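You operate a simulated robot arm through the tools that you are given. There is no shell and no other tool. Be economical: measure what you need, move in short steps, check, and stop when the job is done.

You run a simulated two-armed robot. Do the job below in one go: nothing can be reset, and whatever is moved stays where it is left.

Task
Tip the short jar's rice into the open tub; close both.
Fine: seat the tub's lid, screw the empty jar shut where it stood. Set down upright: short jar.

It is judged by the outcome, as a careful person would: the job done as asked, and still so three seconds after it is handed in. It fails if anything else is knocked over, pushed out of place, dropped, spilled or broken. A push-on lid holds only when it is set on centred and level and pressed home; a screw cap is set on level and turned clockwise until tight.

Robot
Two 7-joint arms with two-finger parallel grippers on one trunk, on a base that drives. Base frame: it is fixed to the floor where the robot stands at the start and does not move with it; the origin is under the middle of the robot, x ahead of it, y to its left, z up; the surface under the hand at the start is at about z = 950. Units: mm, degrees, N and s.
The left shoulder is at the start at [20, 170, 1278], the right one opposite. With the tool pointing down near the work surface each hand reaches from about 200 to 680 mm from the robot's upright axis, wherever it stands, measured 20 degrees to its own side. Places, roughly: pantry tub (15x11x8 cm) [400, -200, 1000]; pantry tub rim [400, -200, 1000]; short jar (7x7x11 cm) [500, 0, 1000]; tub lid (16x12x6 cm) [400, -400, 1000]. Payload 3.8 kg a hand.
The tool frame of a hand sits at the grasp point between the pads (the TCP): z along the fingers, y along the line on which they close. The tips reach 30 mm beyond it. The gripper opens to 110 mm. The fingers are 20 mm wide and 10 mm thick; the gripper's body (48 by 112 mm) begins 55 mm behind the TCP.
Orientation is told as [roll, pitch, yaw] about the base's x, y, z axes, in that order, counted from this pose: with the fingers straight down and closing along the base's y, the tool's x points along the base's -x, its y along +y and its z along -z.

Tools
- The arms move only by the tool apply_moves. It takes "left_motion", "right_motion" or both (then of equal length, played together; a hand with none holds still); each is a list of rows, each a list of 2 entries, a list of its own where there are three numbers: the shift along the tool's x, y, z in mm, then the turn, a rotation vector about the tool's x, y, z in degrees. In form: [[[dx, dy, dz], [wx, wy, wz]], ...]. A call has 1 to 20 rows; each row is the pose to reach, as a shift and turn from the pose commanded when the call began, along the tool's axes at that moment. "left_jaw" and "right_jaw" are, for a hand that has rows, the finger opening in mm, from 0 to 110, set as the call begins (left out, the last holds). Each row takes 0.2 s and may step no farther than 50 mm and 8.6 degrees from the row before; otherwise, or with a gripper value out of range, the whole call is refused. A pose out of reach is approached as far as the arm can. The call stops where the force on the tool passes 90 N (or 10 N more than at its start, if that is more) or the arm is blocked; 0.2 s more then pass. The fingers move at their own pace (about 72 mm/s each) and stop on an object; they squeeze with about 28 N. The grip force told is the motor's: it shows also when the fingers shut on nothing. Time passes only in rows, and 0.2 s behind the last, so rows that repeat a pose let the fingers close. The reply holds the time, the measured pose of the TCP, the force on the tool along the base axes, the opening and the grip force, in the units named above and with some noise, with the torque about the TCP (base axes, N m) and any sound that the robot's microphone picked up, and new pictures: "show" is both (left out), scene, wrist or none (wrist: the cameras of the hands that moved).
- Cameras (640 x 400 px; columns grow to the right, rows downward): "scene" is now at [108.8, -28.5, 1438.5]; the picture's right is [-0.31, -0.95, 0.00], its down [-0.47, 0.15, -0.87] and it looks along [0.83, -0.27, -0.49] (base axes); focal length 223 px, centre (320, 200). "left" rides on the left gripper at [72, -17, -103] in its tool frame; the picture's right is [0.23, 0.97, 0.00], its down [-0.76, 0.18, -0.62] and it looks along [-0.61, 0.14, 0.78] (tool axes); focal length 222 px, centre (320, 200). "right" rides on the right gripper at [72, 17, -103] in its tool frame; the picture's right is [-0.23, 0.97, 0.00], its down [-0.76, -0.18, -0.62] and it looks along [-0.61, -0.14, 0.78] (tool axes); focal length 222 px, centre (320, 200). There is no depth. A picture from a camera that has moved, and an enlarged one, comes with that camera's place and axes in the base frame and with its lens.
- move_column(by): slides the trunk up (or, below 0, down) by that many mm; the arms and the scene camera ride with it, the base frame stays. It gives what a move gives, with no picture.
- roll_base(legs): drives the robot by 1 to 6 legs, each [ahead, turn to the left] in mm and degrees, along the robot's own axes; the way and the turn of a leg run together, so that a leg with both is an arc; at most 1500 mm and 180 degrees a leg. The arms and the cameras ride along, it lands a little off, and it stops where it bumps. It gives what a move gives, and a new picture of the scene camera.
- head_to(pan, tilt): turns the head with the scene camera to pan (to the left, within 80 degrees either way) and tilt (down, from -29 to 69), counted from straight ahead of the robot. It gives what a move gives, and a new picture of the scene camera.
- zoom(camera, box): a new picture of the part [left, top, right, bottom] of that camera's present view, enlarged. It takes no simulated time.
- hand_in(): hands the job in; it is judged then, once.

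Go step by step. Nothing tells you exact positions but the pictures and the camera data: compare them with the known pose of the tool, close in by small moves and look again before you grip or let go. The budget is 120 turns and 260 pictures, counting those below and the enlarged ones. Unless the task says otherwise, let go and move clear before handing in, and close with one line.

The tools are called after "Emit:" as a command line: name --argument value ..., lists and objects as JSON in quotes. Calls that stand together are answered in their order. apply_moves: Moves the arms, as the interface text tells. Its arguments: {"type":"object","properties":{"left_motion":{"type":"array"},"left_jaw":{"type":"number"},"right_motion":{"type":"array"},"right_jaw":{"type":"number"},"show":{"type":"string","enum":["both","scene","wrist","none"]}},"required":[]} The other tools are called the same way: move_column (by) slides the trunk up or down; roll_base (legs) drives the base; head_to (pan, tilt) turns the head that bears the scene camera; zoom (camera, box) takes an enlarged picture of a part of a camera's view; hand_in () hands the job in.

At the start:

```text
time_s: 0.0
left_ee_pos: [479.8, 80.1, 1315.7]
left_ee_rot: [0.0, 0.0, 0.1]
left_contact_force: [-0.5, -0.3, -0.3]
left_torque: [0.0, -0.03, 0.0]
left_grip_width: 110.1
left_grip_force: 0.0
right_ee_pos: [463.4, -313.9, 1367.3]
right_ee_rot: [0.0, 0.0, 0.0]
right_contact_force: [-0.7, -0.4, -0.5]
right_torque: [-0.03, 0.0, 0.0]
right_grip_width: 109.9
right_grip_force: 0.0
trunk travel left (down, up): [-375.0, 195.0]
robot x, y, heading: [2.6, -1.8, 0.3]
head pan, tilt: [-18.1, 29.5]
```

scene: 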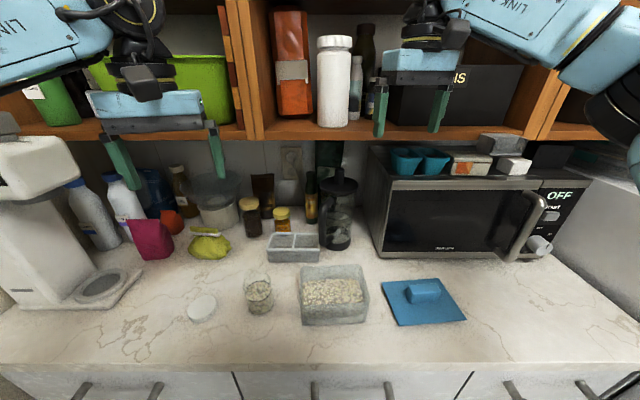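
right: 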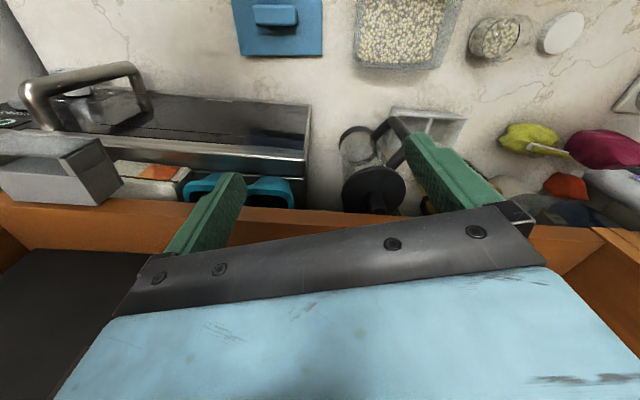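
left: 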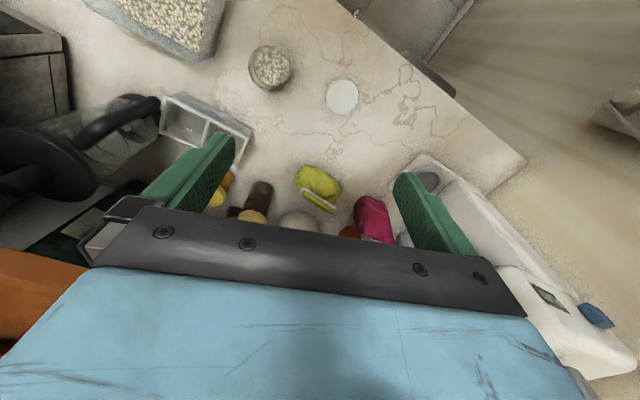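

The open jar stands near [500, 0], its white cap lies to the left of it, the tub of rice is near the middle and the blue lid with a handle lies to the right. I'll take closer looks first.

Emit:
zoom --camera "scene" --box '[170, 220, 390, 350]'

Emit:
zoom --camera "scene" --box '[290, 240, 490, 360]'

Emit:
zoom --camera "left" --box '[80, 0, 400, 200]'

```text
2.91 times, centred on (280, 285) of scene
camera zoom: at [108.8, -28.5, 1438.5], right [-0.31, -0.95, 0.0], down [-0.47, 0.15, -0.87], along [0.83, -0.27, -0.49], focal length 649 px, centre (436, -47)
```

zoom: 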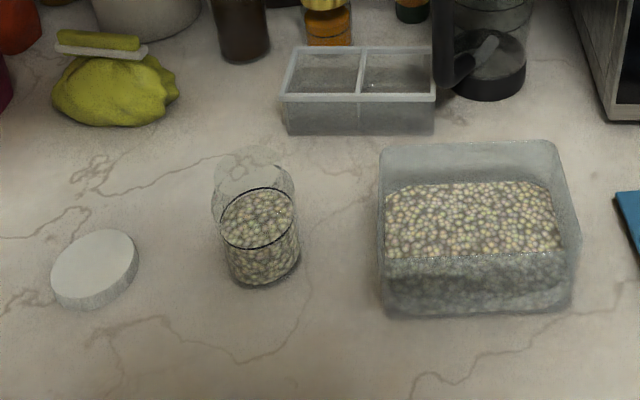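

```text
3.20 times, centred on (390, 300) of scene
camera zoom: at [108.8, -28.5, 1438.5], right [-0.31, -0.95, 0.0], down [-0.47, 0.15, -0.87], along [0.83, -0.27, -0.49], focal length 714 px, centre (96, -120)
```

zoom: 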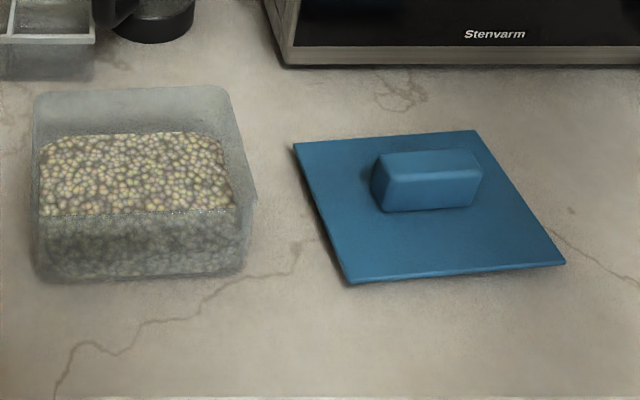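

```text
2.00 times, centred on (240, 100) of left
camera zoom: at [406.6, 63.9, 1420.1], right [-0.23, 0.97, 0.0], down [0.76, 0.18, 0.62], along [0.61, 0.14, -0.78], focal length 444 px, centre (480, 400)
```

zoom: 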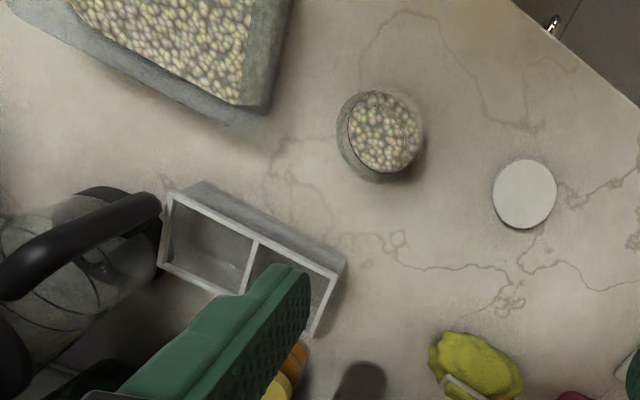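

The jar centre comes out near [473, 2], the cap near [506, 129], the tub centre near [439, -167] turned about 15°, and the lid centre near [374, -376]. I'll hold the jar with the left fingers nearly level and the wrist camera on top, so I first turn that hand about its axis.

Emit:
apply_moves --left_motion '[[[10, 0, 0], [0, 0, -8]], [[20, 0, 0], [0, 0, -16]], [[30, 0, 0], [0, 0, -24]], [[40, 0, 0], [0, 0, -32]], [[50, 0, 0], [0, 0, -40]], [[60, 0, 0], [0, 0, -48]], [[70, 0, 0], [0, 0, -56]], [[80, 0, 0], [0, 0, -64]], [[90, 0, 0], [0, 0, -72]], [[100, 0, 0], [0, 0, -80]], [[110, 0, 0], [0, 0, -88]], [[120, 0, 0], [0, 0, -96]], [[130, 0, 0], [0, 0, -104]], [[130, 0, 0], [0, 0, -112]], [[130, 0, 0], [0, 0, -120]], [[130, 0, 0], [0, 0, -128]], [[130, 0, 0], [0, 0, -136]], [[130, 0, 0], [0, 0, -144]], [[130, 0, 0], [0, 0, -152]], [[130, 0, 0], [0, 0, -160]]]' --show "scene"

```text
time_s: 4.2
left_ee_pos: [350.7, 80.4, 1316.5]
left_ee_rot: [0.0, 0.0, 160.4]
left_contact_force: [0.3, -0.1, 0.0]
left_torque: [0.02, 0.01, -0.04]
left_grip_width: 109.8
left_grip_force: 0.1
right_ee_pos: [461.9, -314.7, 1367.7]
right_ee_rot: [0.0, 0.1, 0.1]
right_contact_force: [-0.1, -0.7, 0.9]
right_torque: [0.0, 0.0, 0.0]
right_grip_width: 110.1
right_grip_force: 0.2
trunk travel left (down, up): [-375.0, 195.0]
robot x, y, heading: [-0.4, -0.7, 0.5]
head pan, tilt: [-18.1, 29.5]
camera scene: at [108.7, -28.6, 1438.5], right [-0.31, -0.95, 0.0], down [-0.47, 0.15, -0.87], along [0.83, -0.27, -0.49], focal length 223 px, centre (320, 200)
```

scene: 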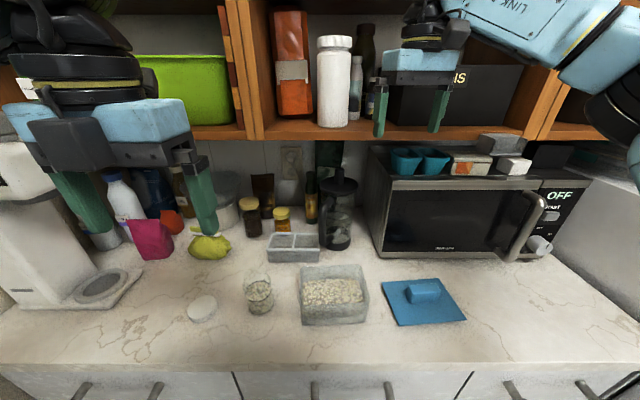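

The turn worked. Now I pitch the fingers forward and lower to a staging pose behind the jar.

Emit:
apply_moves --left_motion '[[[-1, 3, 15], [0, 7.5, 0]], [[-2, 6, 30], [0, 15, 0]], [[-3, 9, 45], [0, 22.5, 0]], [[-4, 12, 60], [0, 30, 0]], [[-5, 15, 75], [0, 37.5, 0]], [[-6, 18, 90], [0, 45, 0]], [[-7, 21, 105], [0, 52.5, 0]], [[-8, 24, 120], [0, 60, 0]], [[-9, 27, 140], [0, 67.5, 0]], [[-9, 32, 160], [0, 75, 0]]]'

```text
time_s: 6.4
left_ee_pos: [359.5, 12.2, 1137.9]
left_ee_rot: [-1.3, 74.8, 158.1]
left_contact_force: [3.0, 3.6, 0.3]
left_torque: [-0.12, 0.06, -0.36]
left_grip_width: 110.1
left_grip_force: 0.1
left hand out of reach, approached as far as the arm can: row 6, 7, 8, 9, 10
right_ee_pos: [459.3, -320.8, 1367.0]
right_ee_rot: [0.3, -0.2, -0.1]
right_contact_force: [-0.2, -0.6, 0.1]
right_torque: [0.04, -0.03, 0.01]
right_grip_width: 110.0
right_grip_force: 0.1
trunk travel left (down, up): [-375.0, 195.0]
robot x, y, heading: [2.9, 4.1, -0.1]
head pan, tilt: [-18.1, 29.5]
camera scene: at [106.1, -33.9, 1438.8], right [-0.31, -0.95, 0.0], down [-0.47, 0.16, -0.87], along [0.83, -0.27, -0.49], focal length 223 px, centre (320, 200)
camera left: at [289.3, 56.3, 1235.0], right [-0.29, -0.93, 0.21], down [-0.81, 0.12, -0.57], along [0.51, -0.34, -0.79], focal length 222 px, centre (320, 200)
```

scene: 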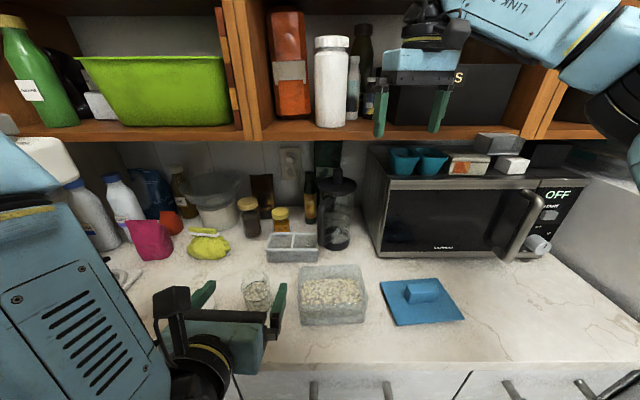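
left: 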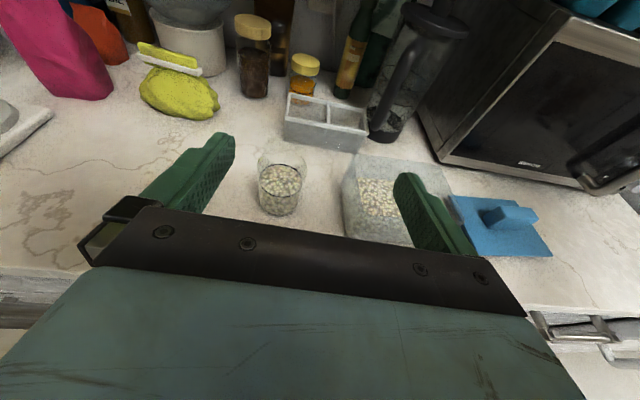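

The orientation is good, but the arm is folded too tightly. I'll back the base up by 100 mm to make room.

Emit:
roll_base --legs '[[-100, 0]]'

```text
time_s: 7.5
left_ee_pos: [266.8, 22.5, 1136.3]
left_ee_rot: [0.0, 74.9, 160.1]
left_contact_force: [-0.1, 0.6, -0.2]
left_torque: [0.01, 0.01, -0.01]
left_grip_width: 109.8
left_grip_force: 0.0
right_ee_pos: [362.8, -315.1, 1366.8]
right_ee_rot: [-0.1, 0.0, -0.1]
right_contact_force: [-0.6, 1.1, 1.0]
right_torque: [0.0, -0.02, 0.0]
right_grip_width: 109.9
right_grip_force: 0.1
trunk travel left (down, up): [-375.0, 195.0]
robot x, y, heading: [-97.7, 0.4, 0.1]
head pan, tilt: [-18.1, 29.5]
camera scene: at [10.2, -28.4, 1438.5], right [-0.31, -0.95, 0.0], down [-0.47, 0.15, -0.87], along [0.83, -0.27, -0.49], focal length 223 px, centre (320, 200)
```

scene: 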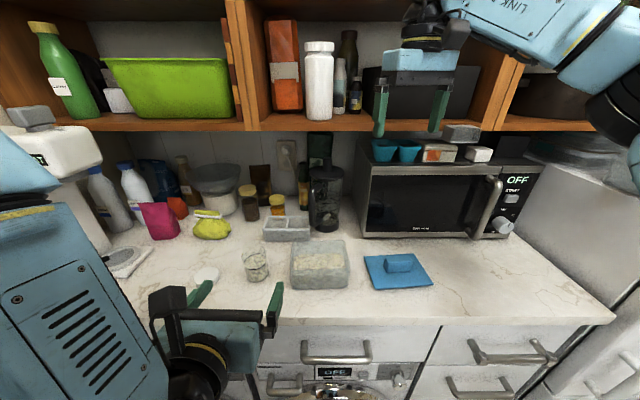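

The base moved cleanly. I'll bring the left hand to a pre-grasp pose 120 mm behind the jar.

Emit:
apply_moves --left_motion '[[[-20, -13, 27], [0, 0, 0]], [[-40, -26, 54], [0, 0, 0]], [[-60, -39, 81], [0, 0, 0]], [[-79.5, -51.5, 109], [0, 0, 0]]]'

Emit:
zoom --camera "left" --box '[160, 40, 480, 240]'

Emit:
zoom --camera "scene" --box '[180, 210, 380, 335]'

```text
time_s: 8.5
left_ee_pos: [320.2, -20.7, 1081.2]
left_ee_rot: [-0.8, 74.5, 160.0]
left_contact_force: [0.0, 0.4, 0.1]
left_torque: [-0.01, -0.01, -0.03]
left_grip_width: 110.2
left_grip_force: 0.1
left hand out of reach, approached as far as the arm can: row 1, 2, 3, 4
right_ee_pos: [364.0, -314.7, 1365.1]
right_ee_rot: [0.1, 0.0, 0.0]
right_contact_force: [-0.4, 0.5, 0.7]
right_torque: [0.03, 0.03, -0.01]
right_grip_width: 110.1
right_grip_force: 0.2
trunk travel left (down, up): [-375.0, 195.0]
robot x, y, heading: [-103.2, 3.1, -0.0]
head pan, tilt: [-18.1, 29.5]
camera scene: at [11.5, -28.6, 1438.4], right [-0.31, -0.95, 0.0], down [-0.47, 0.15, -0.87], along [0.83, -0.27, -0.49], focal length 223 px, centre (320, 200)
camera left: at [249.4, 21.6, 1179.7], right [-0.26, -0.94, 0.22], down [-0.82, 0.1, -0.57], along [0.51, -0.33, -0.79], focal length 222 px, centre (320, 200)
```

scene: 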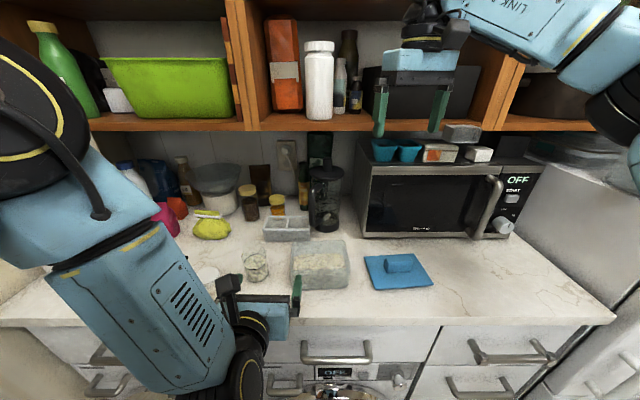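
left: 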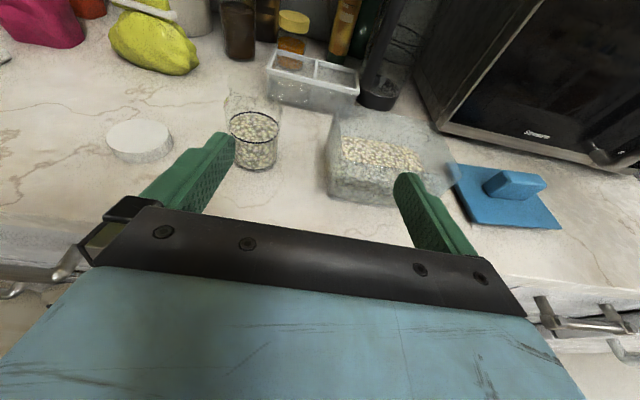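

```text
2.00 times, centred on (320, 140) of left
camera zoom: at [249.4, 21.6, 1179.7], right [-0.26, -0.94, 0.22], down [-0.82, 0.1, -0.57], along [0.51, -0.33, -0.79], focal length 444 px, centre (320, 320)
```

zoom: 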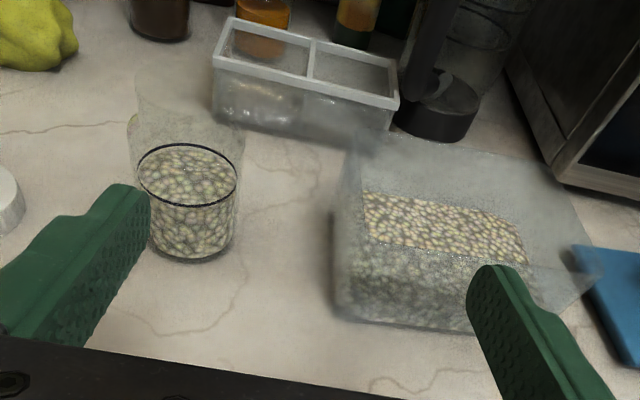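

```text
3.20 times, centred on (280, 272) of scene
camera zoom: at [11.5, -28.6, 1438.4], right [-0.31, -0.95, 0.0], down [-0.47, 0.15, -0.87], along [0.83, -0.27, -0.49], focal length 714 px, centre (448, -32)
```

zoom: 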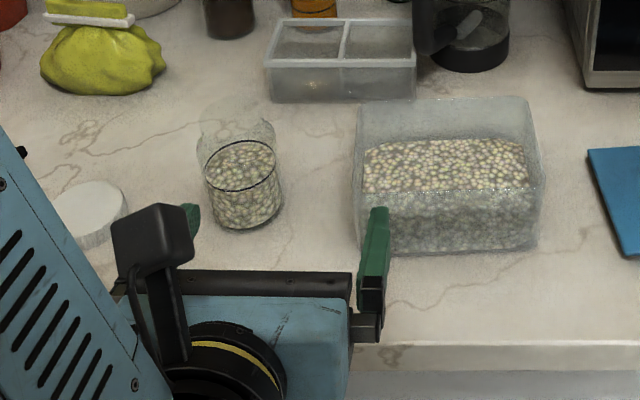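

The arm still can't get into this pose because it is too folded under a high shoulder. I'll back up further and lower the trunk so the forearm comes in more level.

Emit:
roll_base --legs '[[-130, 0]]'

Emit:
move_column --by -120

Emit:
apply_moves --left_motion '[[[20, 0, 0], [0, 0, 0]], [[50, 0, 0], [0, 0, 0]], [[80, 0, 0], [0, 0, 0]]]' --show "scene"

```text
time_s: 9.8
left_ee_pos: [190.7, -19.9, 1082.7]
left_ee_rot: [-0.7, 74.7, 160.0]
left_contact_force: [-0.5, 0.1, 0.1]
left_torque: [0.02, 0.02, 0.03]
left_grip_width: 109.8
left_grip_force: 0.1
right_ee_pos: [234.3, -314.4, 1366.7]
right_ee_rot: [0.0, 0.0, 0.0]
right_contact_force: [0.2, -0.2, -0.2]
right_torque: [-0.01, -0.02, 0.02]
right_grip_width: 110.1
right_grip_force: 0.1
trunk travel left (down, up): [-375.0, 195.0]
robot x, y, heading: [-226.2, 4.1, 0.1]
head pan, tilt: [-18.1, 29.5]
camera scene: at [-118.9, -28.4, 1438.6], right [-0.31, -0.95, 0.0], down [-0.47, 0.15, -0.87], along [0.83, -0.27, -0.49], focal length 223 px, centre (320, 200)
```

scene: 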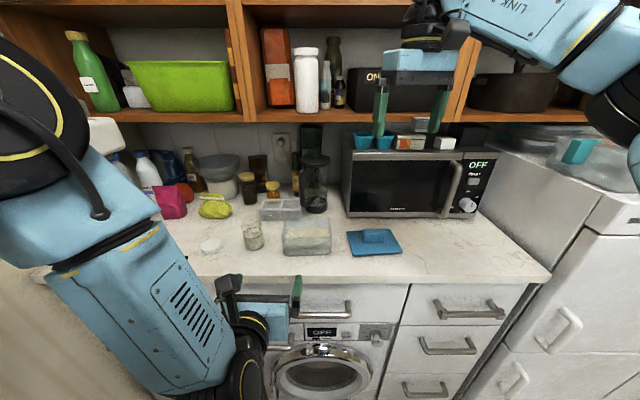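

```text
time_s: 11.3
left_ee_pos: [190.3, -19.6, 962.1]
left_ee_rot: [-0.7, 74.7, 160.1]
left_contact_force: [-0.4, 0.2, -0.1]
left_torque: [0.01, -0.01, 0.01]
left_grip_width: 109.9
left_grip_force: 0.0
right_ee_pos: [235.8, -314.0, 1247.4]
right_ee_rot: [0.0, 0.1, 0.0]
right_contact_force: [0.0, -0.1, -0.4]
right_torque: [-0.01, -0.01, -0.01]
right_grip_width: 110.0
right_grip_force: 0.0
trunk travel left (down, up): [-255.0, 315.0]
robot x, y, heading: [-226.7, -0.5, -0.0]
head pan, tilt: [-18.1, 29.5]
```

```text
time_s: 12.1
left_ee_pos: [213.3, -23.4, 1041.2]
left_ee_rot: [-0.9, 74.8, 160.1]
left_contact_force: [0.8, 0.9, 0.4]
left_torque: [0.0, 0.01, -0.01]
left_grip_width: 109.9
left_grip_force: 0.0
right_ee_pos: [235.8, -313.3, 1247.0]
right_ee_rot: [0.1, -0.1, 0.1]
right_contact_force: [-1.0, -0.7, 0.2]
right_torque: [-0.03, 0.02, 0.02]
right_grip_width: 109.8
right_grip_force: 0.0
trunk travel left (down, up): [-255.0, 315.0]
robot x, y, heading: [-226.6, 3.0, 0.1]
head pan, tilt: [-18.1, 29.5]
camera scene: at [-117.9, -27.5, 1318.5], right [-0.31, -0.95, 0.0], down [-0.47, 0.15, -0.87], along [0.83, -0.27, -0.49], focal length 223 px, centre (320, 200)
```

scene: 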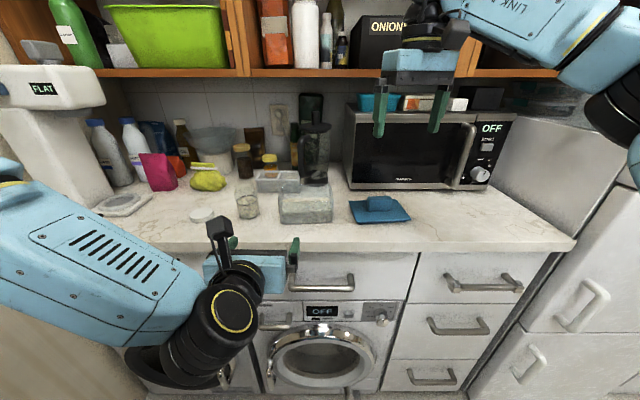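

Now the arm follows commands faithfully. Moving to the pre-grasp pose behind the jar.

Emit:
apply_moves --left_motion '[[[10, -30, 10], [0, 0, 0]], [[20, -60, 35], [0, 0, 0]], [[21, -90, 60], [0, 0, 0]], [[21, -113, 90], [0, 0, 0]], [[21, -113, 118], [0, 0, 0]]]'

Emit:
zoom --camera "left" --box '[160, 40, 480, 240]'

Emit:
zoom --camera "scene" --box '[170, 160, 430, 322]'

```text
time_s: 13.3
left_ee_pos: [350.2, -3.1, 1052.6]
left_ee_rot: [0.4, 72.7, 162.1]
left_contact_force: [1.4, 0.1, 0.4]
left_torque: [0.02, 0.06, -0.01]
left_grip_width: 109.8
left_grip_force: 0.1
left hand out of reach, approached as far as the arm can: row 2, 3, 4, 5
right_ee_pos: [237.5, -312.5, 1246.0]
right_ee_rot: [-0.2, 0.1, -0.1]
right_contact_force: [0.0, 0.2, 0.9]
right_torque: [-0.08, 0.08, 0.0]
right_grip_width: 110.2
right_grip_force: 0.0
trunk travel left (down, up): [-255.0, 315.0]
robot x, y, heading: [-230.5, 1.2, 0.0]
head pan, tilt: [-18.1, 29.5]
camera scene: at [-116.1, -25.9, 1318.3], right [-0.31, -0.95, 0.0], down [-0.47, 0.15, -0.87], along [0.83, -0.27, -0.49], focal length 223 px, centre (320, 200)
camera left: at [281.8, 37.3, 1153.4], right [-0.24, -0.95, 0.22], down [-0.84, 0.09, -0.54], along [0.49, -0.31, -0.81], focal length 222 px, centre (320, 200)
```

scene: 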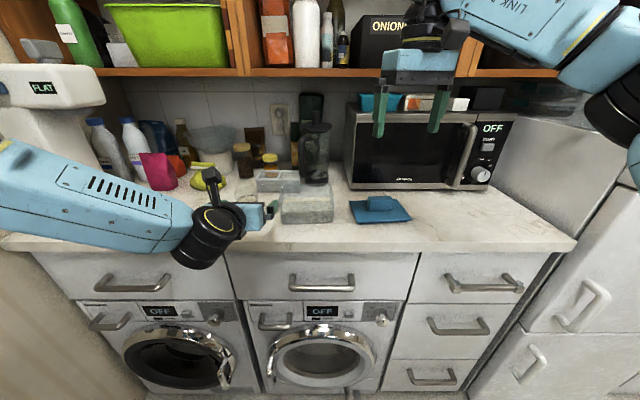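
left: 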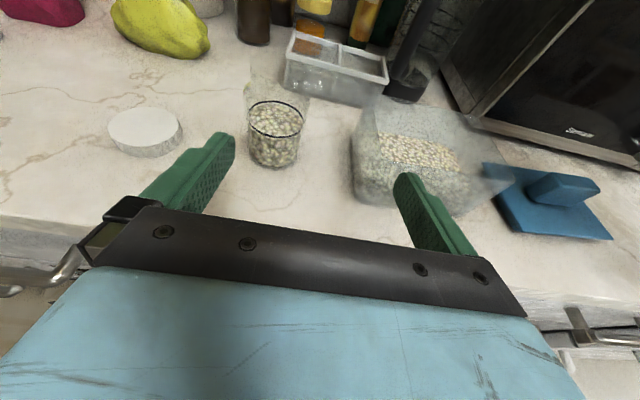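

```text
2.00 times, centred on (320, 140) of left
camera zoom: at [281.8, 37.3, 1153.4], right [-0.24, -0.95, 0.22], down [-0.84, 0.09, -0.54], along [0.49, -0.31, -0.81], focal length 444 px, centre (320, 320)
```

zoom: 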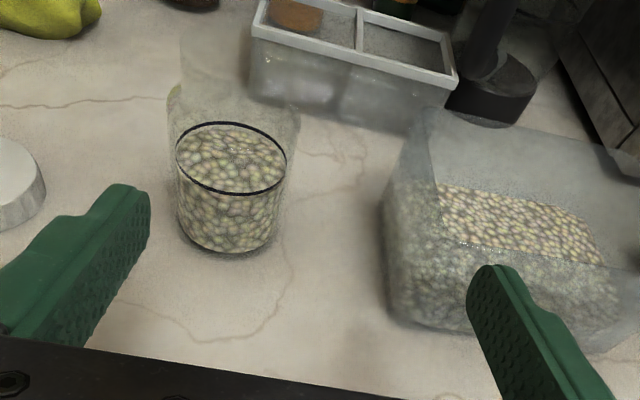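

```text
2.46 times, centred on (300, 241) of scene
camera zoom: at [-116.1, -25.9, 1318.3], right [-0.31, -0.95, 0.0], down [-0.47, 0.15, -0.87], along [0.83, -0.27, -0.49], focal length 549 px, centre (369, 99)
```

zoom: 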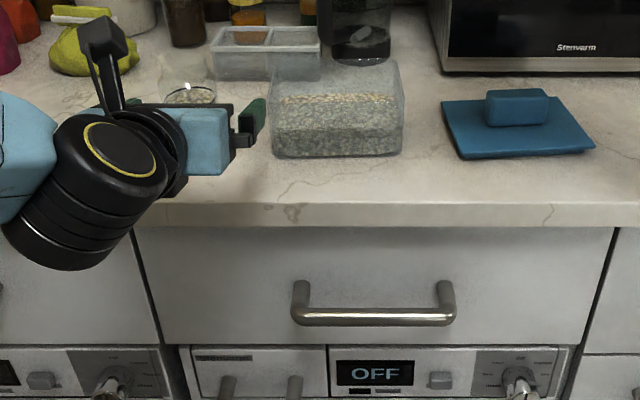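

The wrist reaches its bend limit with the fingers straight ahead. I'll swing the heading to come in more from the left, about 50° to the right of ahead, which suits the forearm.

Emit:
apply_moves --left_motion '[[[-2, -21, 4], [-6.1, 0, 1.9]], [[-4, -42, 8], [-12.2, 0, 3.8]], [[-6, -63, 12], [-18.4, 0, 5.7]], [[-8, -84, 17], [-24.5, 0, 7.6]], [[-10.8, -103.6, 22], [-30.6, 0, 9.5]]]'

Emit:
zoom --camera "left" --box '[160, 0, 480, 200]'

```text
time_s: 14.5
left_ee_pos: [398.0, 85.4, 1037.8]
left_ee_rot: [-4.9, 74.3, 124.2]
left_contact_force: [0.4, -0.1, -0.4]
left_torque: [-0.02, -0.02, 0.03]
left_grip_width: 109.8
left_grip_force: 0.1
left hand out of reach, approached as far as the arm can: row 1, 2
right_ee_pos: [234.6, -314.6, 1245.9]
right_ee_rot: [0.1, 0.1, -0.1]
right_contact_force: [-0.2, 0.3, -0.1]
right_torque: [0.01, 0.0, 0.0]
right_grip_width: 110.0
right_grip_force: 0.1
trunk travel left (down, up): [-255.0, 315.0]
robot x, y, heading: [-228.5, -0.4, 0.1]
head pan, tilt: [-18.1, 29.5]
camera scene: at [-118.4, -28.8, 1318.6], right [-0.31, -0.95, 0.0], down [-0.47, 0.15, -0.87], along [0.83, -0.27, -0.49], focal length 223 px, centre (320, 200)
camera left: at [359.5, 157.3, 1137.0], right [-0.72, -0.66, 0.2], down [-0.63, 0.52, -0.57], along [0.27, -0.54, -0.8], focal length 222 px, centre (320, 200)
```

scene: 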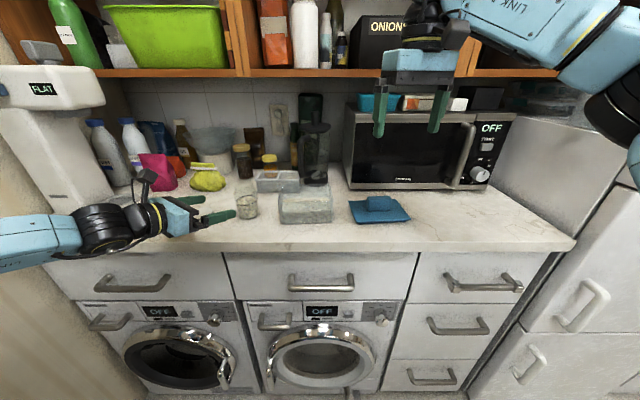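
left: 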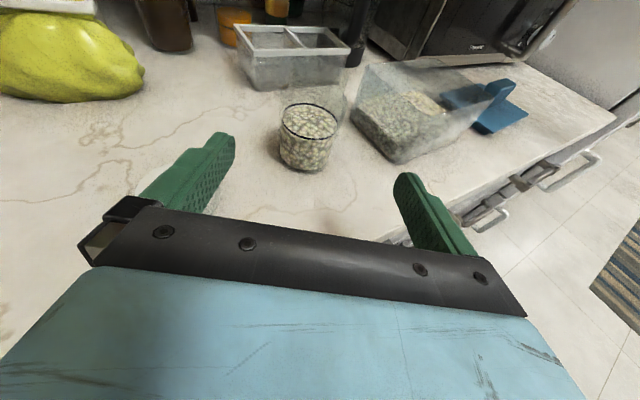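

```text
2.00 times, centred on (320, 100) of left
camera zoom: at [359.5, 157.3, 1137.0], right [-0.72, -0.66, 0.2], down [-0.63, 0.52, -0.57], along [0.27, -0.54, -0.8], focal length 444 px, centre (320, 400)
```

zoom: 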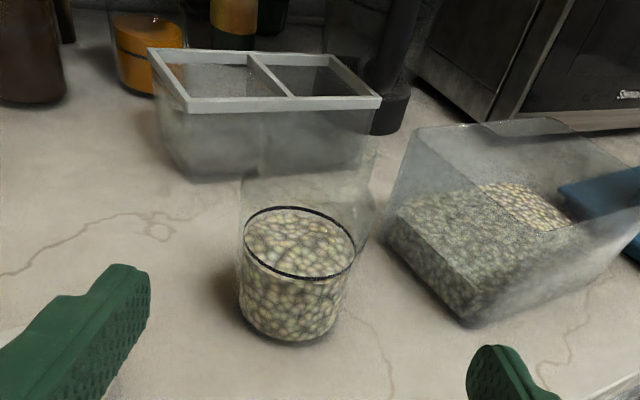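

The pose is good and the jar is squarely ahead of the fingers, at about [476, 0]. I'll advance in two parts with a small sideways centring.

Emit:
apply_moves --left_motion '[[[-1, -4, 20], [0, 0, 0]], [[-2, -6, 45], [0, 0, 0]], [[-2, -6, 70], [0, 0, 0]]]'

Emit:
zoom --camera "left" --box '[160, 0, 480, 200]'

```text
time_s: 15.3
left_ee_pos: [447.2, 35.7, 1017.0]
left_ee_rot: [-4.5, 74.1, 124.4]
left_contact_force: [0.2, 0.4, 0.3]
left_torque: [0.01, 0.03, 0.04]
left_grip_width: 109.9
left_grip_force: 0.0
right_ee_pos: [235.1, -314.8, 1246.6]
right_ee_rot: [-0.1, 0.0, 0.1]
right_contact_force: [-0.2, -0.5, 0.1]
right_torque: [0.04, 0.01, 0.0]
right_grip_width: 110.0
right_grip_force: 0.1
trunk travel left (down, up): [-255.0, 315.0]
robot x, y, heading: [-231.2, -1.3, -0.1]
head pan, tilt: [-18.1, 29.5]
camera scene: at [-117.7, -29.2, 1318.4], right [-0.31, -0.95, 0.0], down [-0.47, 0.15, -0.87], along [0.83, -0.27, -0.49], focal length 223 px, centre (320, 200)
camera left: at [406.8, 107.2, 1115.9], right [-0.72, -0.66, 0.2], down [-0.64, 0.52, -0.57], along [0.27, -0.54, -0.8], focal length 222 px, centre (320, 200)
```

scene: 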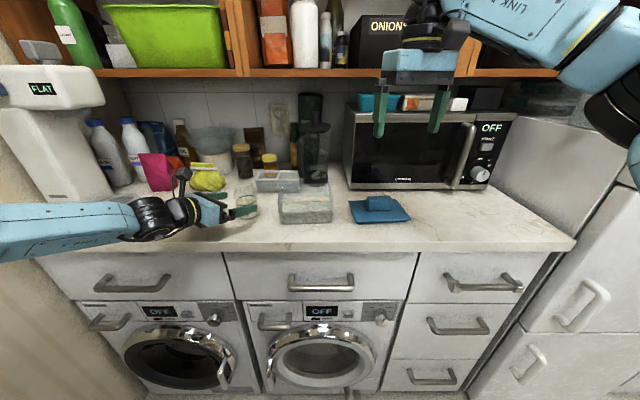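
left: 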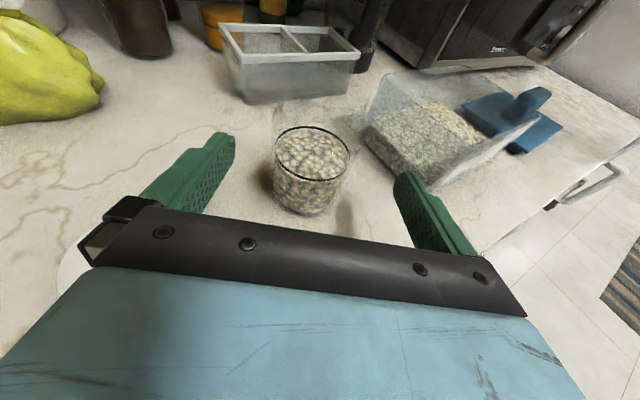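

```text
2.00 times, centred on (320, 100) of left
camera zoom: at [406.8, 107.2, 1115.9], right [-0.72, -0.66, 0.2], down [-0.64, 0.52, -0.57], along [0.27, -0.54, -0.8], focal length 444 px, centre (320, 400)
```

zoom: 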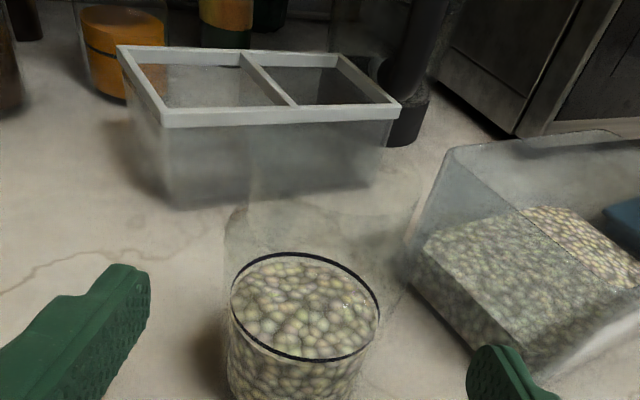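

The jar is centred between the fingers and about 49 mm ahead. I advance and then close.

Emit:
apply_moves --left_motion '[[[-1, -2, 25], [0, 0, 0]], [[-1, -2, 48], [0, 0, 0]]]'

```text
time_s: 15.9
left_ee_pos: [477.3, 2.4, 1002.3]
left_ee_rot: [-4.4, 74.3, 124.6]
left_contact_force: [0.5, 0.8, 0.8]
left_torque: [0.03, 0.0, 0.01]
left_grip_width: 109.9
left_grip_force: 0.1
right_ee_pos: [236.1, -314.2, 1247.7]
right_ee_rot: [-0.1, 0.0, -0.1]
right_contact_force: [0.5, -0.3, -0.5]
right_torque: [0.0, 0.03, -0.02]
right_grip_width: 110.1
right_grip_force: 0.1
trunk travel left (down, up): [-255.0, 315.0]
robot x, y, heading: [-224.2, 0.9, -0.0]
head pan, tilt: [-18.1, 29.5]
camera scene: at [-118.0, -28.5, 1318.5], right [-0.31, -0.95, 0.0], down [-0.47, 0.15, -0.87], along [0.83, -0.27, -0.49], focal length 223 px, centre (320, 200)
camera left: at [437.3, 73.6, 1102.2], right [-0.72, -0.66, 0.2], down [-0.64, 0.52, -0.57], along [0.27, -0.54, -0.8], focal length 222 px, centre (320, 200)
```

scene: 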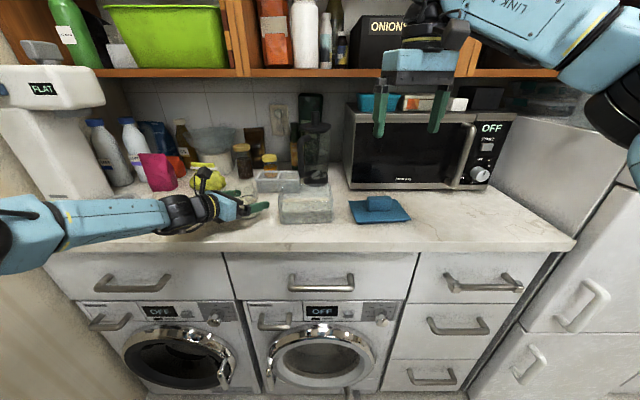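
left: 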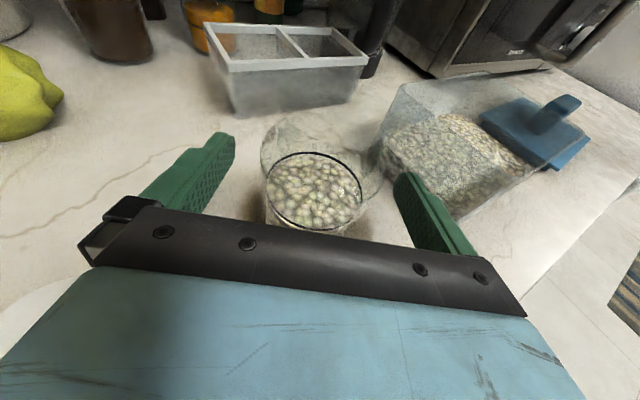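

Centred. Closing on the jar.

Emit:
apply_moves --left_motion '[[[-1, -2, 48], [0, 0, 0]], [[0, 0, 0], [0, 0, 0]], [[0, 0, 0], [0, 0, 0]], [[0, 0, 0], [0, 0, 0]]]' --left_jaw 30 --show "none"

```text
time_s: 16.9
left_ee_pos: [475.3, 5.3, 1002.1]
left_ee_rot: [-4.3, 74.3, 124.7]
left_contact_force: [-0.1, 0.1, -2.4]
left_torque: [-0.01, 0.0, 0.01]
left_grip_width: 58.9
left_grip_force: 28.6
right_ee_pos: [234.9, -312.1, 1247.4]
right_ee_rot: [-0.1, 0.0, 0.0]
right_contact_force: [-1.2, 0.3, 1.0]
right_torque: [-0.06, -0.01, -0.03]
right_grip_width: 109.9
right_grip_force: 0.0
trunk travel left (down, up): [-255.0, 315.0]
robot x, y, heading: [-225.9, 1.2, 0.1]
head pan, tilt: [-18.1, 29.5]
```

I repeated the advance row by mistake, so the hand may have nudged the jar forward. I'll check before going on.

Emit:
zoom --camera "left" --box '[160, 60, 480, 260]'

Emit:
zoom --camera "scene" --box '[170, 150, 350, 262]'

```text
2.00 times, centred on (320, 160) of left
camera zoom: at [434.7, 75.6, 1101.4], right [-0.72, -0.66, 0.2], down [-0.64, 0.52, -0.57], along [0.27, -0.54, -0.8], focal length 444 px, centre (320, 280)
```

zoom: 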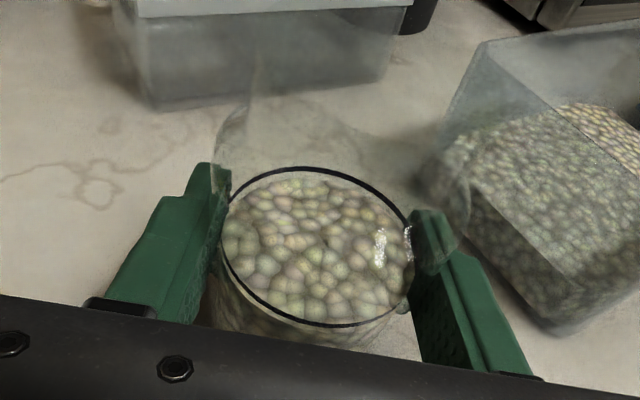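

```text
3.56 times, centred on (260, 206) of scene
camera zoom: at [-118.2, -27.0, 1318.6], right [-0.31, -0.95, 0.0], down [-0.47, 0.15, -0.87], along [0.83, -0.27, -0.49], focal length 793 px, centre (533, 179)
```

zoom: 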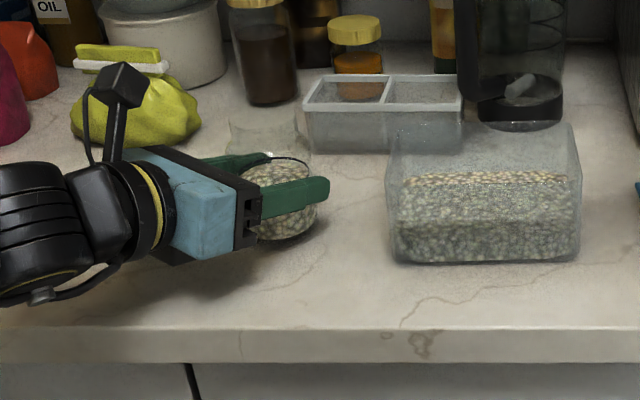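

The jar didn't move: it is still at about [477.5, 0.5], gripped at 59 mm with the TCP at [475.3, 5.3, 1002]. Lifting straight up gently.

Emit:
apply_moves --left_motion '[[[5, 0, -1], [0, 0, 0]], [[20, 0, -5.5], [0, 0, 0]], [[40, -1, -11], [0, 0, 0]], [[60, -1.5, -17], [0, 0, 0]], [[80, -2, -22], [0, 0, 0]], [[100, -2.5, -28], [0, 0, 0]], [[115, -2.6, -32], [0, 0, 0]]]'

```text
time_s: 18.5
left_ee_pos: [477.8, 2.7, 1123.7]
left_ee_rot: [-4.4, 74.3, 124.7]
left_contact_force: [-1.0, -0.4, -2.8]
left_torque: [0.0, 0.0, -0.01]
left_grip_width: 58.8
left_grip_force: 28.4
right_ee_pos: [234.8, -313.9, 1246.3]
right_ee_rot: [0.0, 0.0, 0.0]
right_contact_force: [0.3, -0.6, 0.7]
right_torque: [0.0, 0.0, 0.01]
right_grip_width: 110.2
right_grip_force: 0.0
trunk travel left (down, up): [-255.0, 315.0]
robot x, y, heading: [-228.0, 2.5, -0.2]
head pan, tilt: [-18.1, 29.5]
camera scene: at [-117.9, -28.4, 1318.5], right [-0.31, -0.95, 0.0], down [-0.47, 0.15, -0.87], along [0.83, -0.27, -0.49], focal length 223 px, centre (320, 200)
camera left: at [438.3, 74.2, 1222.2], right [-0.72, -0.66, 0.2], down [-0.64, 0.52, -0.57], along [0.27, -0.54, -0.8], focal length 222 px, centre (320, 200)
```

scene: 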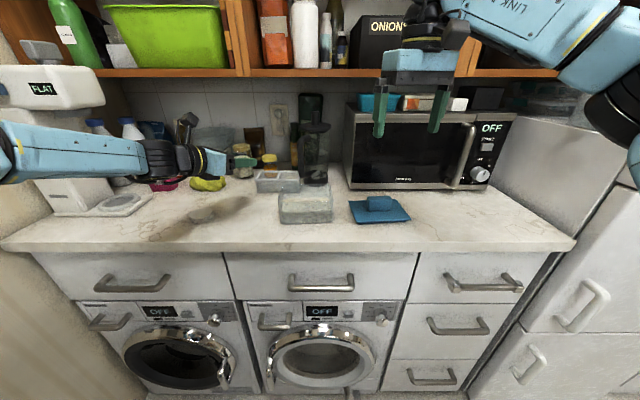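
left: 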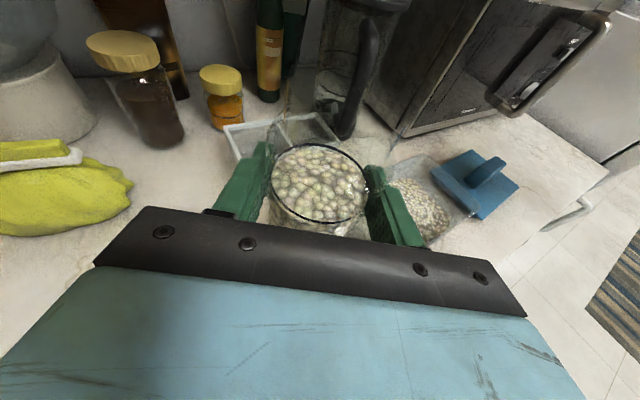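

The jar is lifted with its rice steady. Now I carry it level to just beyond the tub's near side for the pour.

Emit:
apply_moves --left_motion '[[[3, 9, 10], [0, 0, 0]], [[8, 23, 27], [0, 0, 0]], [[14, 40, 46], [0, 0, 0]], [[20, 57, 66], [0, 0, 0]], [[26, 74, 85], [0, 0, 0]], [[29, 84, 96], [0, 0, 0]], [[31, 89.5, 103], [0, 0, 0]]]'

Emit:
zoom --camera "scene" --box '[200, 140, 420, 262]'

```text
time_s: 20.1
left_ee_pos: [476.2, -136.5, 1121.8]
left_ee_rot: [-4.4, 74.2, 124.7]
left_contact_force: [0.5, -0.6, -3.2]
left_torque: [0.01, -0.01, -0.01]
left_grip_width: 58.9
left_grip_force: 28.1
right_ee_pos: [235.7, -314.3, 1246.8]
right_ee_rot: [0.0, 0.0, 0.1]
right_contact_force: [0.4, -0.4, -0.6]
right_torque: [-0.02, -0.02, 0.0]
right_grip_width: 110.1
right_grip_force: 0.1
trunk travel left (down, up): [-255.0, 315.0]
robot x, y, heading: [-226.0, 0.4, 0.2]
head pan, tilt: [-18.1, 29.5]
camera scene: at [-117.7, -28.7, 1318.5], right [-0.31, -0.95, 0.0], down [-0.47, 0.15, -0.87], along [0.83, -0.27, -0.49], focal length 223 px, centre (320, 200)
camera left: at [437.0, -65.4, 1221.5], right [-0.72, -0.66, 0.2], down [-0.64, 0.52, -0.57], along [0.27, -0.54, -0.8], focal length 222 px, centre (320, 200)
```

scene: 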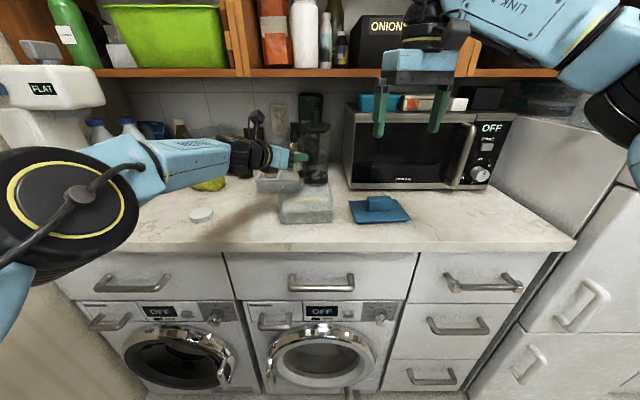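
left: 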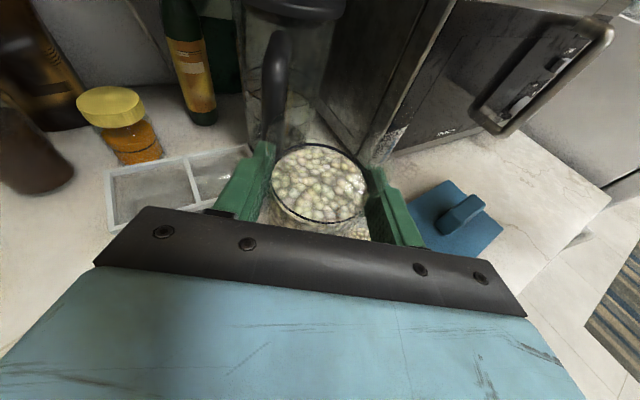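

```text
2.91 times, centred on (310, 201) of scene
camera zoom: at [-117.7, -28.7, 1318.5], right [-0.31, -0.95, 0.0], down [-0.47, 0.15, -0.87], along [0.83, -0.27, -0.49], focal length 649 px, centre (349, 197)
```

zoom: 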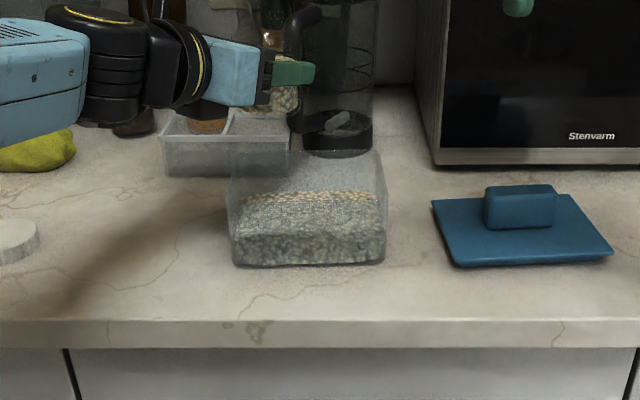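

The tub centre checks out at about [442, -168], so the pour point falls mid-tub. I start rolling the jar about the finger axis, first to 95°.

Emit:
apply_moves --left_motion '[[[-2, 0, 0.5], [0, 0, 5]], [[-4, 0, 1], [0, 0, 13]], [[-6, 0, 1.5], [0, 0, 21]], [[-8, 0, 2], [0, 0, 29]], [[-10, 0, 2.5], [0, 0, 37]], [[-12, 0, 3], [0, 0, 45]], [[-14, 0, 4], [0, 0, 53]], [[-14, 0, 4], [0, 0, 58]], [[-14, 0, 4], [0, 0, 62]], [[-14, 0, 4], [0, 0, 66]], [[-14, 0, 4], [0, 0, 70]], [[-14, 0, 4], [0, 0, 74]], [[-14, 0, 4], [0, 0, 78]], [[-14, 0, 4], [0, 0, 82]], [[-14, 0, 4], [0, 0, 86]], [[-14, 0, 4], [0, 0, 90]], [[-14, 0, 4], [0, 0, 93]], [[-14, 0, 4], [0, 0, 95]]]'

Emit:
zoom --camera "scene" --box '[200, 140, 420, 262]'

```text
time_s: 23.9
left_ee_pos: [474.7, -136.4, 1107.4]
left_ee_rot: [-74.2, -6.0, 37.5]
left_contact_force: [-0.9, -0.2, -1.3]
left_torque: [0.0, 0.02, 0.0]
left_grip_width: 59.0
left_grip_force: 27.8
right_ee_pos: [235.0, -313.8, 1247.7]
right_ee_rot: [0.0, 0.0, 0.0]
right_contact_force: [0.9, -1.2, 0.4]
right_torque: [0.02, -0.01, 0.0]
right_grip_width: 110.2
right_grip_force: 0.1
trunk travel left (down, up): [-255.0, 315.0]
robot x, y, heading: [-227.1, 1.8, -0.3]
head pan, tilt: [-18.1, 29.5]
camera scene: at [-117.8, -28.4, 1318.5], right [-0.31, -0.95, 0.0], down [-0.47, 0.15, -0.87], along [0.83, -0.27, -0.49], focal length 223 px, centre (320, 200)
camera left: at [355.6, -107.8, 1144.3], right [-0.26, 0.13, -0.96], down [0.21, 0.98, 0.08], along [0.94, -0.18, -0.28], focal length 222 px, centre (320, 200)
```

scene: 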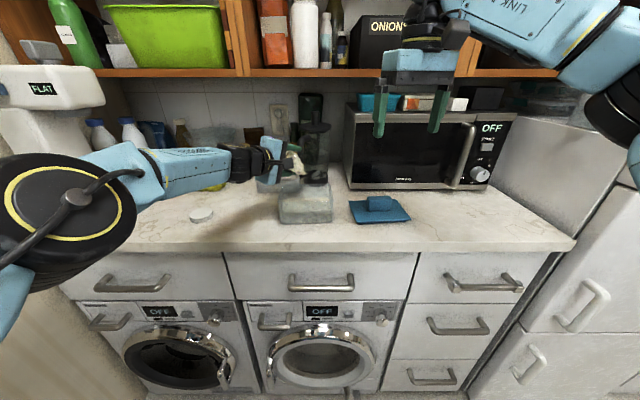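
left: 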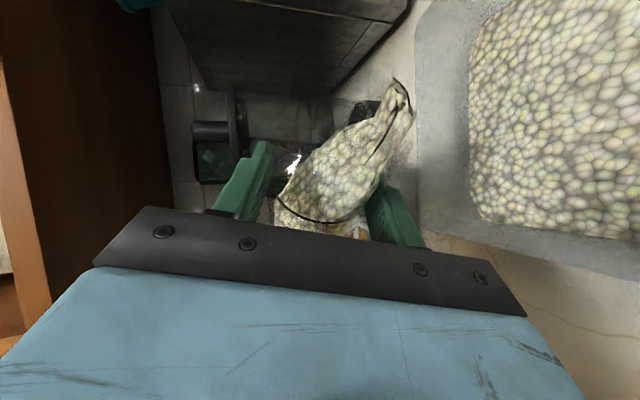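

```text
2.91 times, centred on (310, 201) of scene
camera zoom: at [-117.8, -28.4, 1318.5], right [-0.31, -0.95, 0.0], down [-0.47, 0.15, -0.87], along [0.83, -0.27, -0.49], focal length 649 px, centre (349, 197)
```

zoom: 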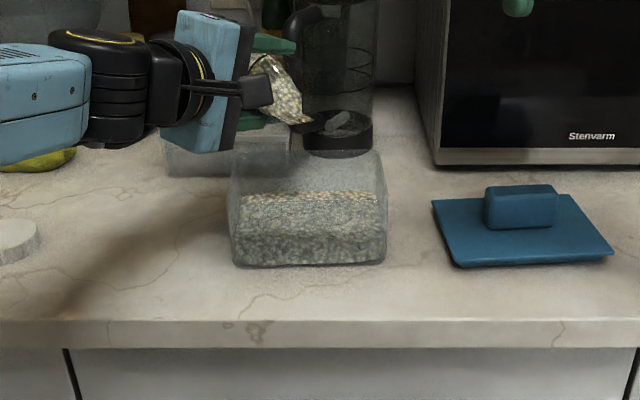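

The rice stream leaves right above the tub's middle. Continuing the roll slowly to 140°.

Emit:
apply_moves --left_motion '[[[0, 0, 0], [0, 0, 3]], [[0, 0, 0], [0, 0, 6]], [[0, 0, 0], [0, 0, 9]], [[0, 0, 0], [0, 0, 12]], [[0, 0, 0], [0, 0, 15]], [[0, 0, 0], [0, 0, 18]], [[0, 0, 0], [0, 0, 21]], [[0, 0, 0], [0, 0, 24]], [[0, 0, 0], [0, 0, 27]], [[0, 0, 0], [0, 0, 30]], [[0, 0, 0], [0, 0, 34]], [[0, 0, 0], [0, 0, 38]], [[0, 0, 0], [0, 0, 42]], [[0, 0, 0], [0, 0, 45]], [[0, 0, 0], [0, 0, 45]], [[0, 0, 0], [0, 0, 45]], [[0, 0, 0], [0, 0, 45]]]'

Emit:
zoom --camera "scene" --box '[200, 140, 420, 262]'

```text
time_s: 27.5
left_ee_pos: [475.8, -137.5, 1106.8]
left_ee_rot: [-65.8, -48.7, 20.4]
left_contact_force: [0.1, 0.1, -1.6]
left_torque: [0.04, 0.03, 0.03]
left_grip_width: 59.0
left_grip_force: 28.1
right_ee_pos: [236.2, -313.9, 1246.7]
right_ee_rot: [0.0, 0.1, 0.0]
right_contact_force: [-0.5, -0.8, 0.6]
right_torque: [-0.03, -0.03, -0.01]
right_grip_width: 110.0
right_grip_force: 0.0
trunk travel left (down, up): [-255.0, 315.0]
robot x, y, heading: [-227.5, 1.4, -0.0]
head pan, tilt: [-18.1, 29.5]
camera scene: at [-117.9, -28.4, 1318.5], right [-0.31, -0.95, 0.0], down [-0.47, 0.15, -0.87], along [0.83, -0.27, -0.49], focal length 223 px, centre (320, 200)
camera left: at [359.0, -87.3, 1091.4], right [0.34, 0.56, -0.76], down [0.18, 0.75, 0.63], along [0.92, -0.35, 0.16], focal length 222 px, centre (320, 200)
```

scene: 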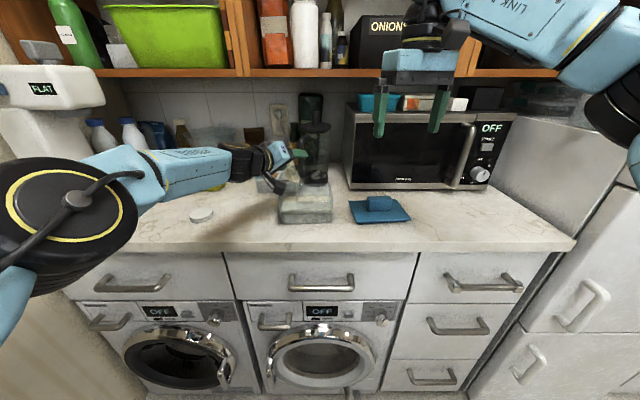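
left: 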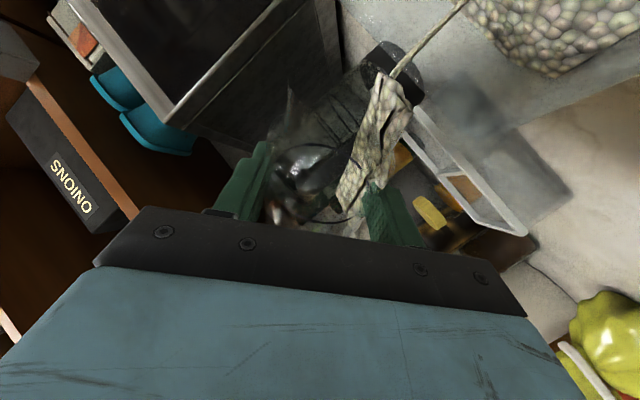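

```text
2.91 times, centred on (310, 201) of scene
camera zoom: at [-117.9, -28.4, 1318.5], right [-0.31, -0.95, 0.0], down [-0.47, 0.15, -0.87], along [0.83, -0.27, -0.49], focal length 649 px, centre (349, 197)
```

zoom: 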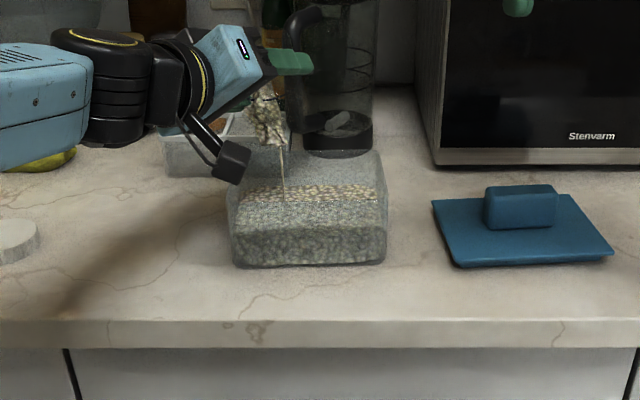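

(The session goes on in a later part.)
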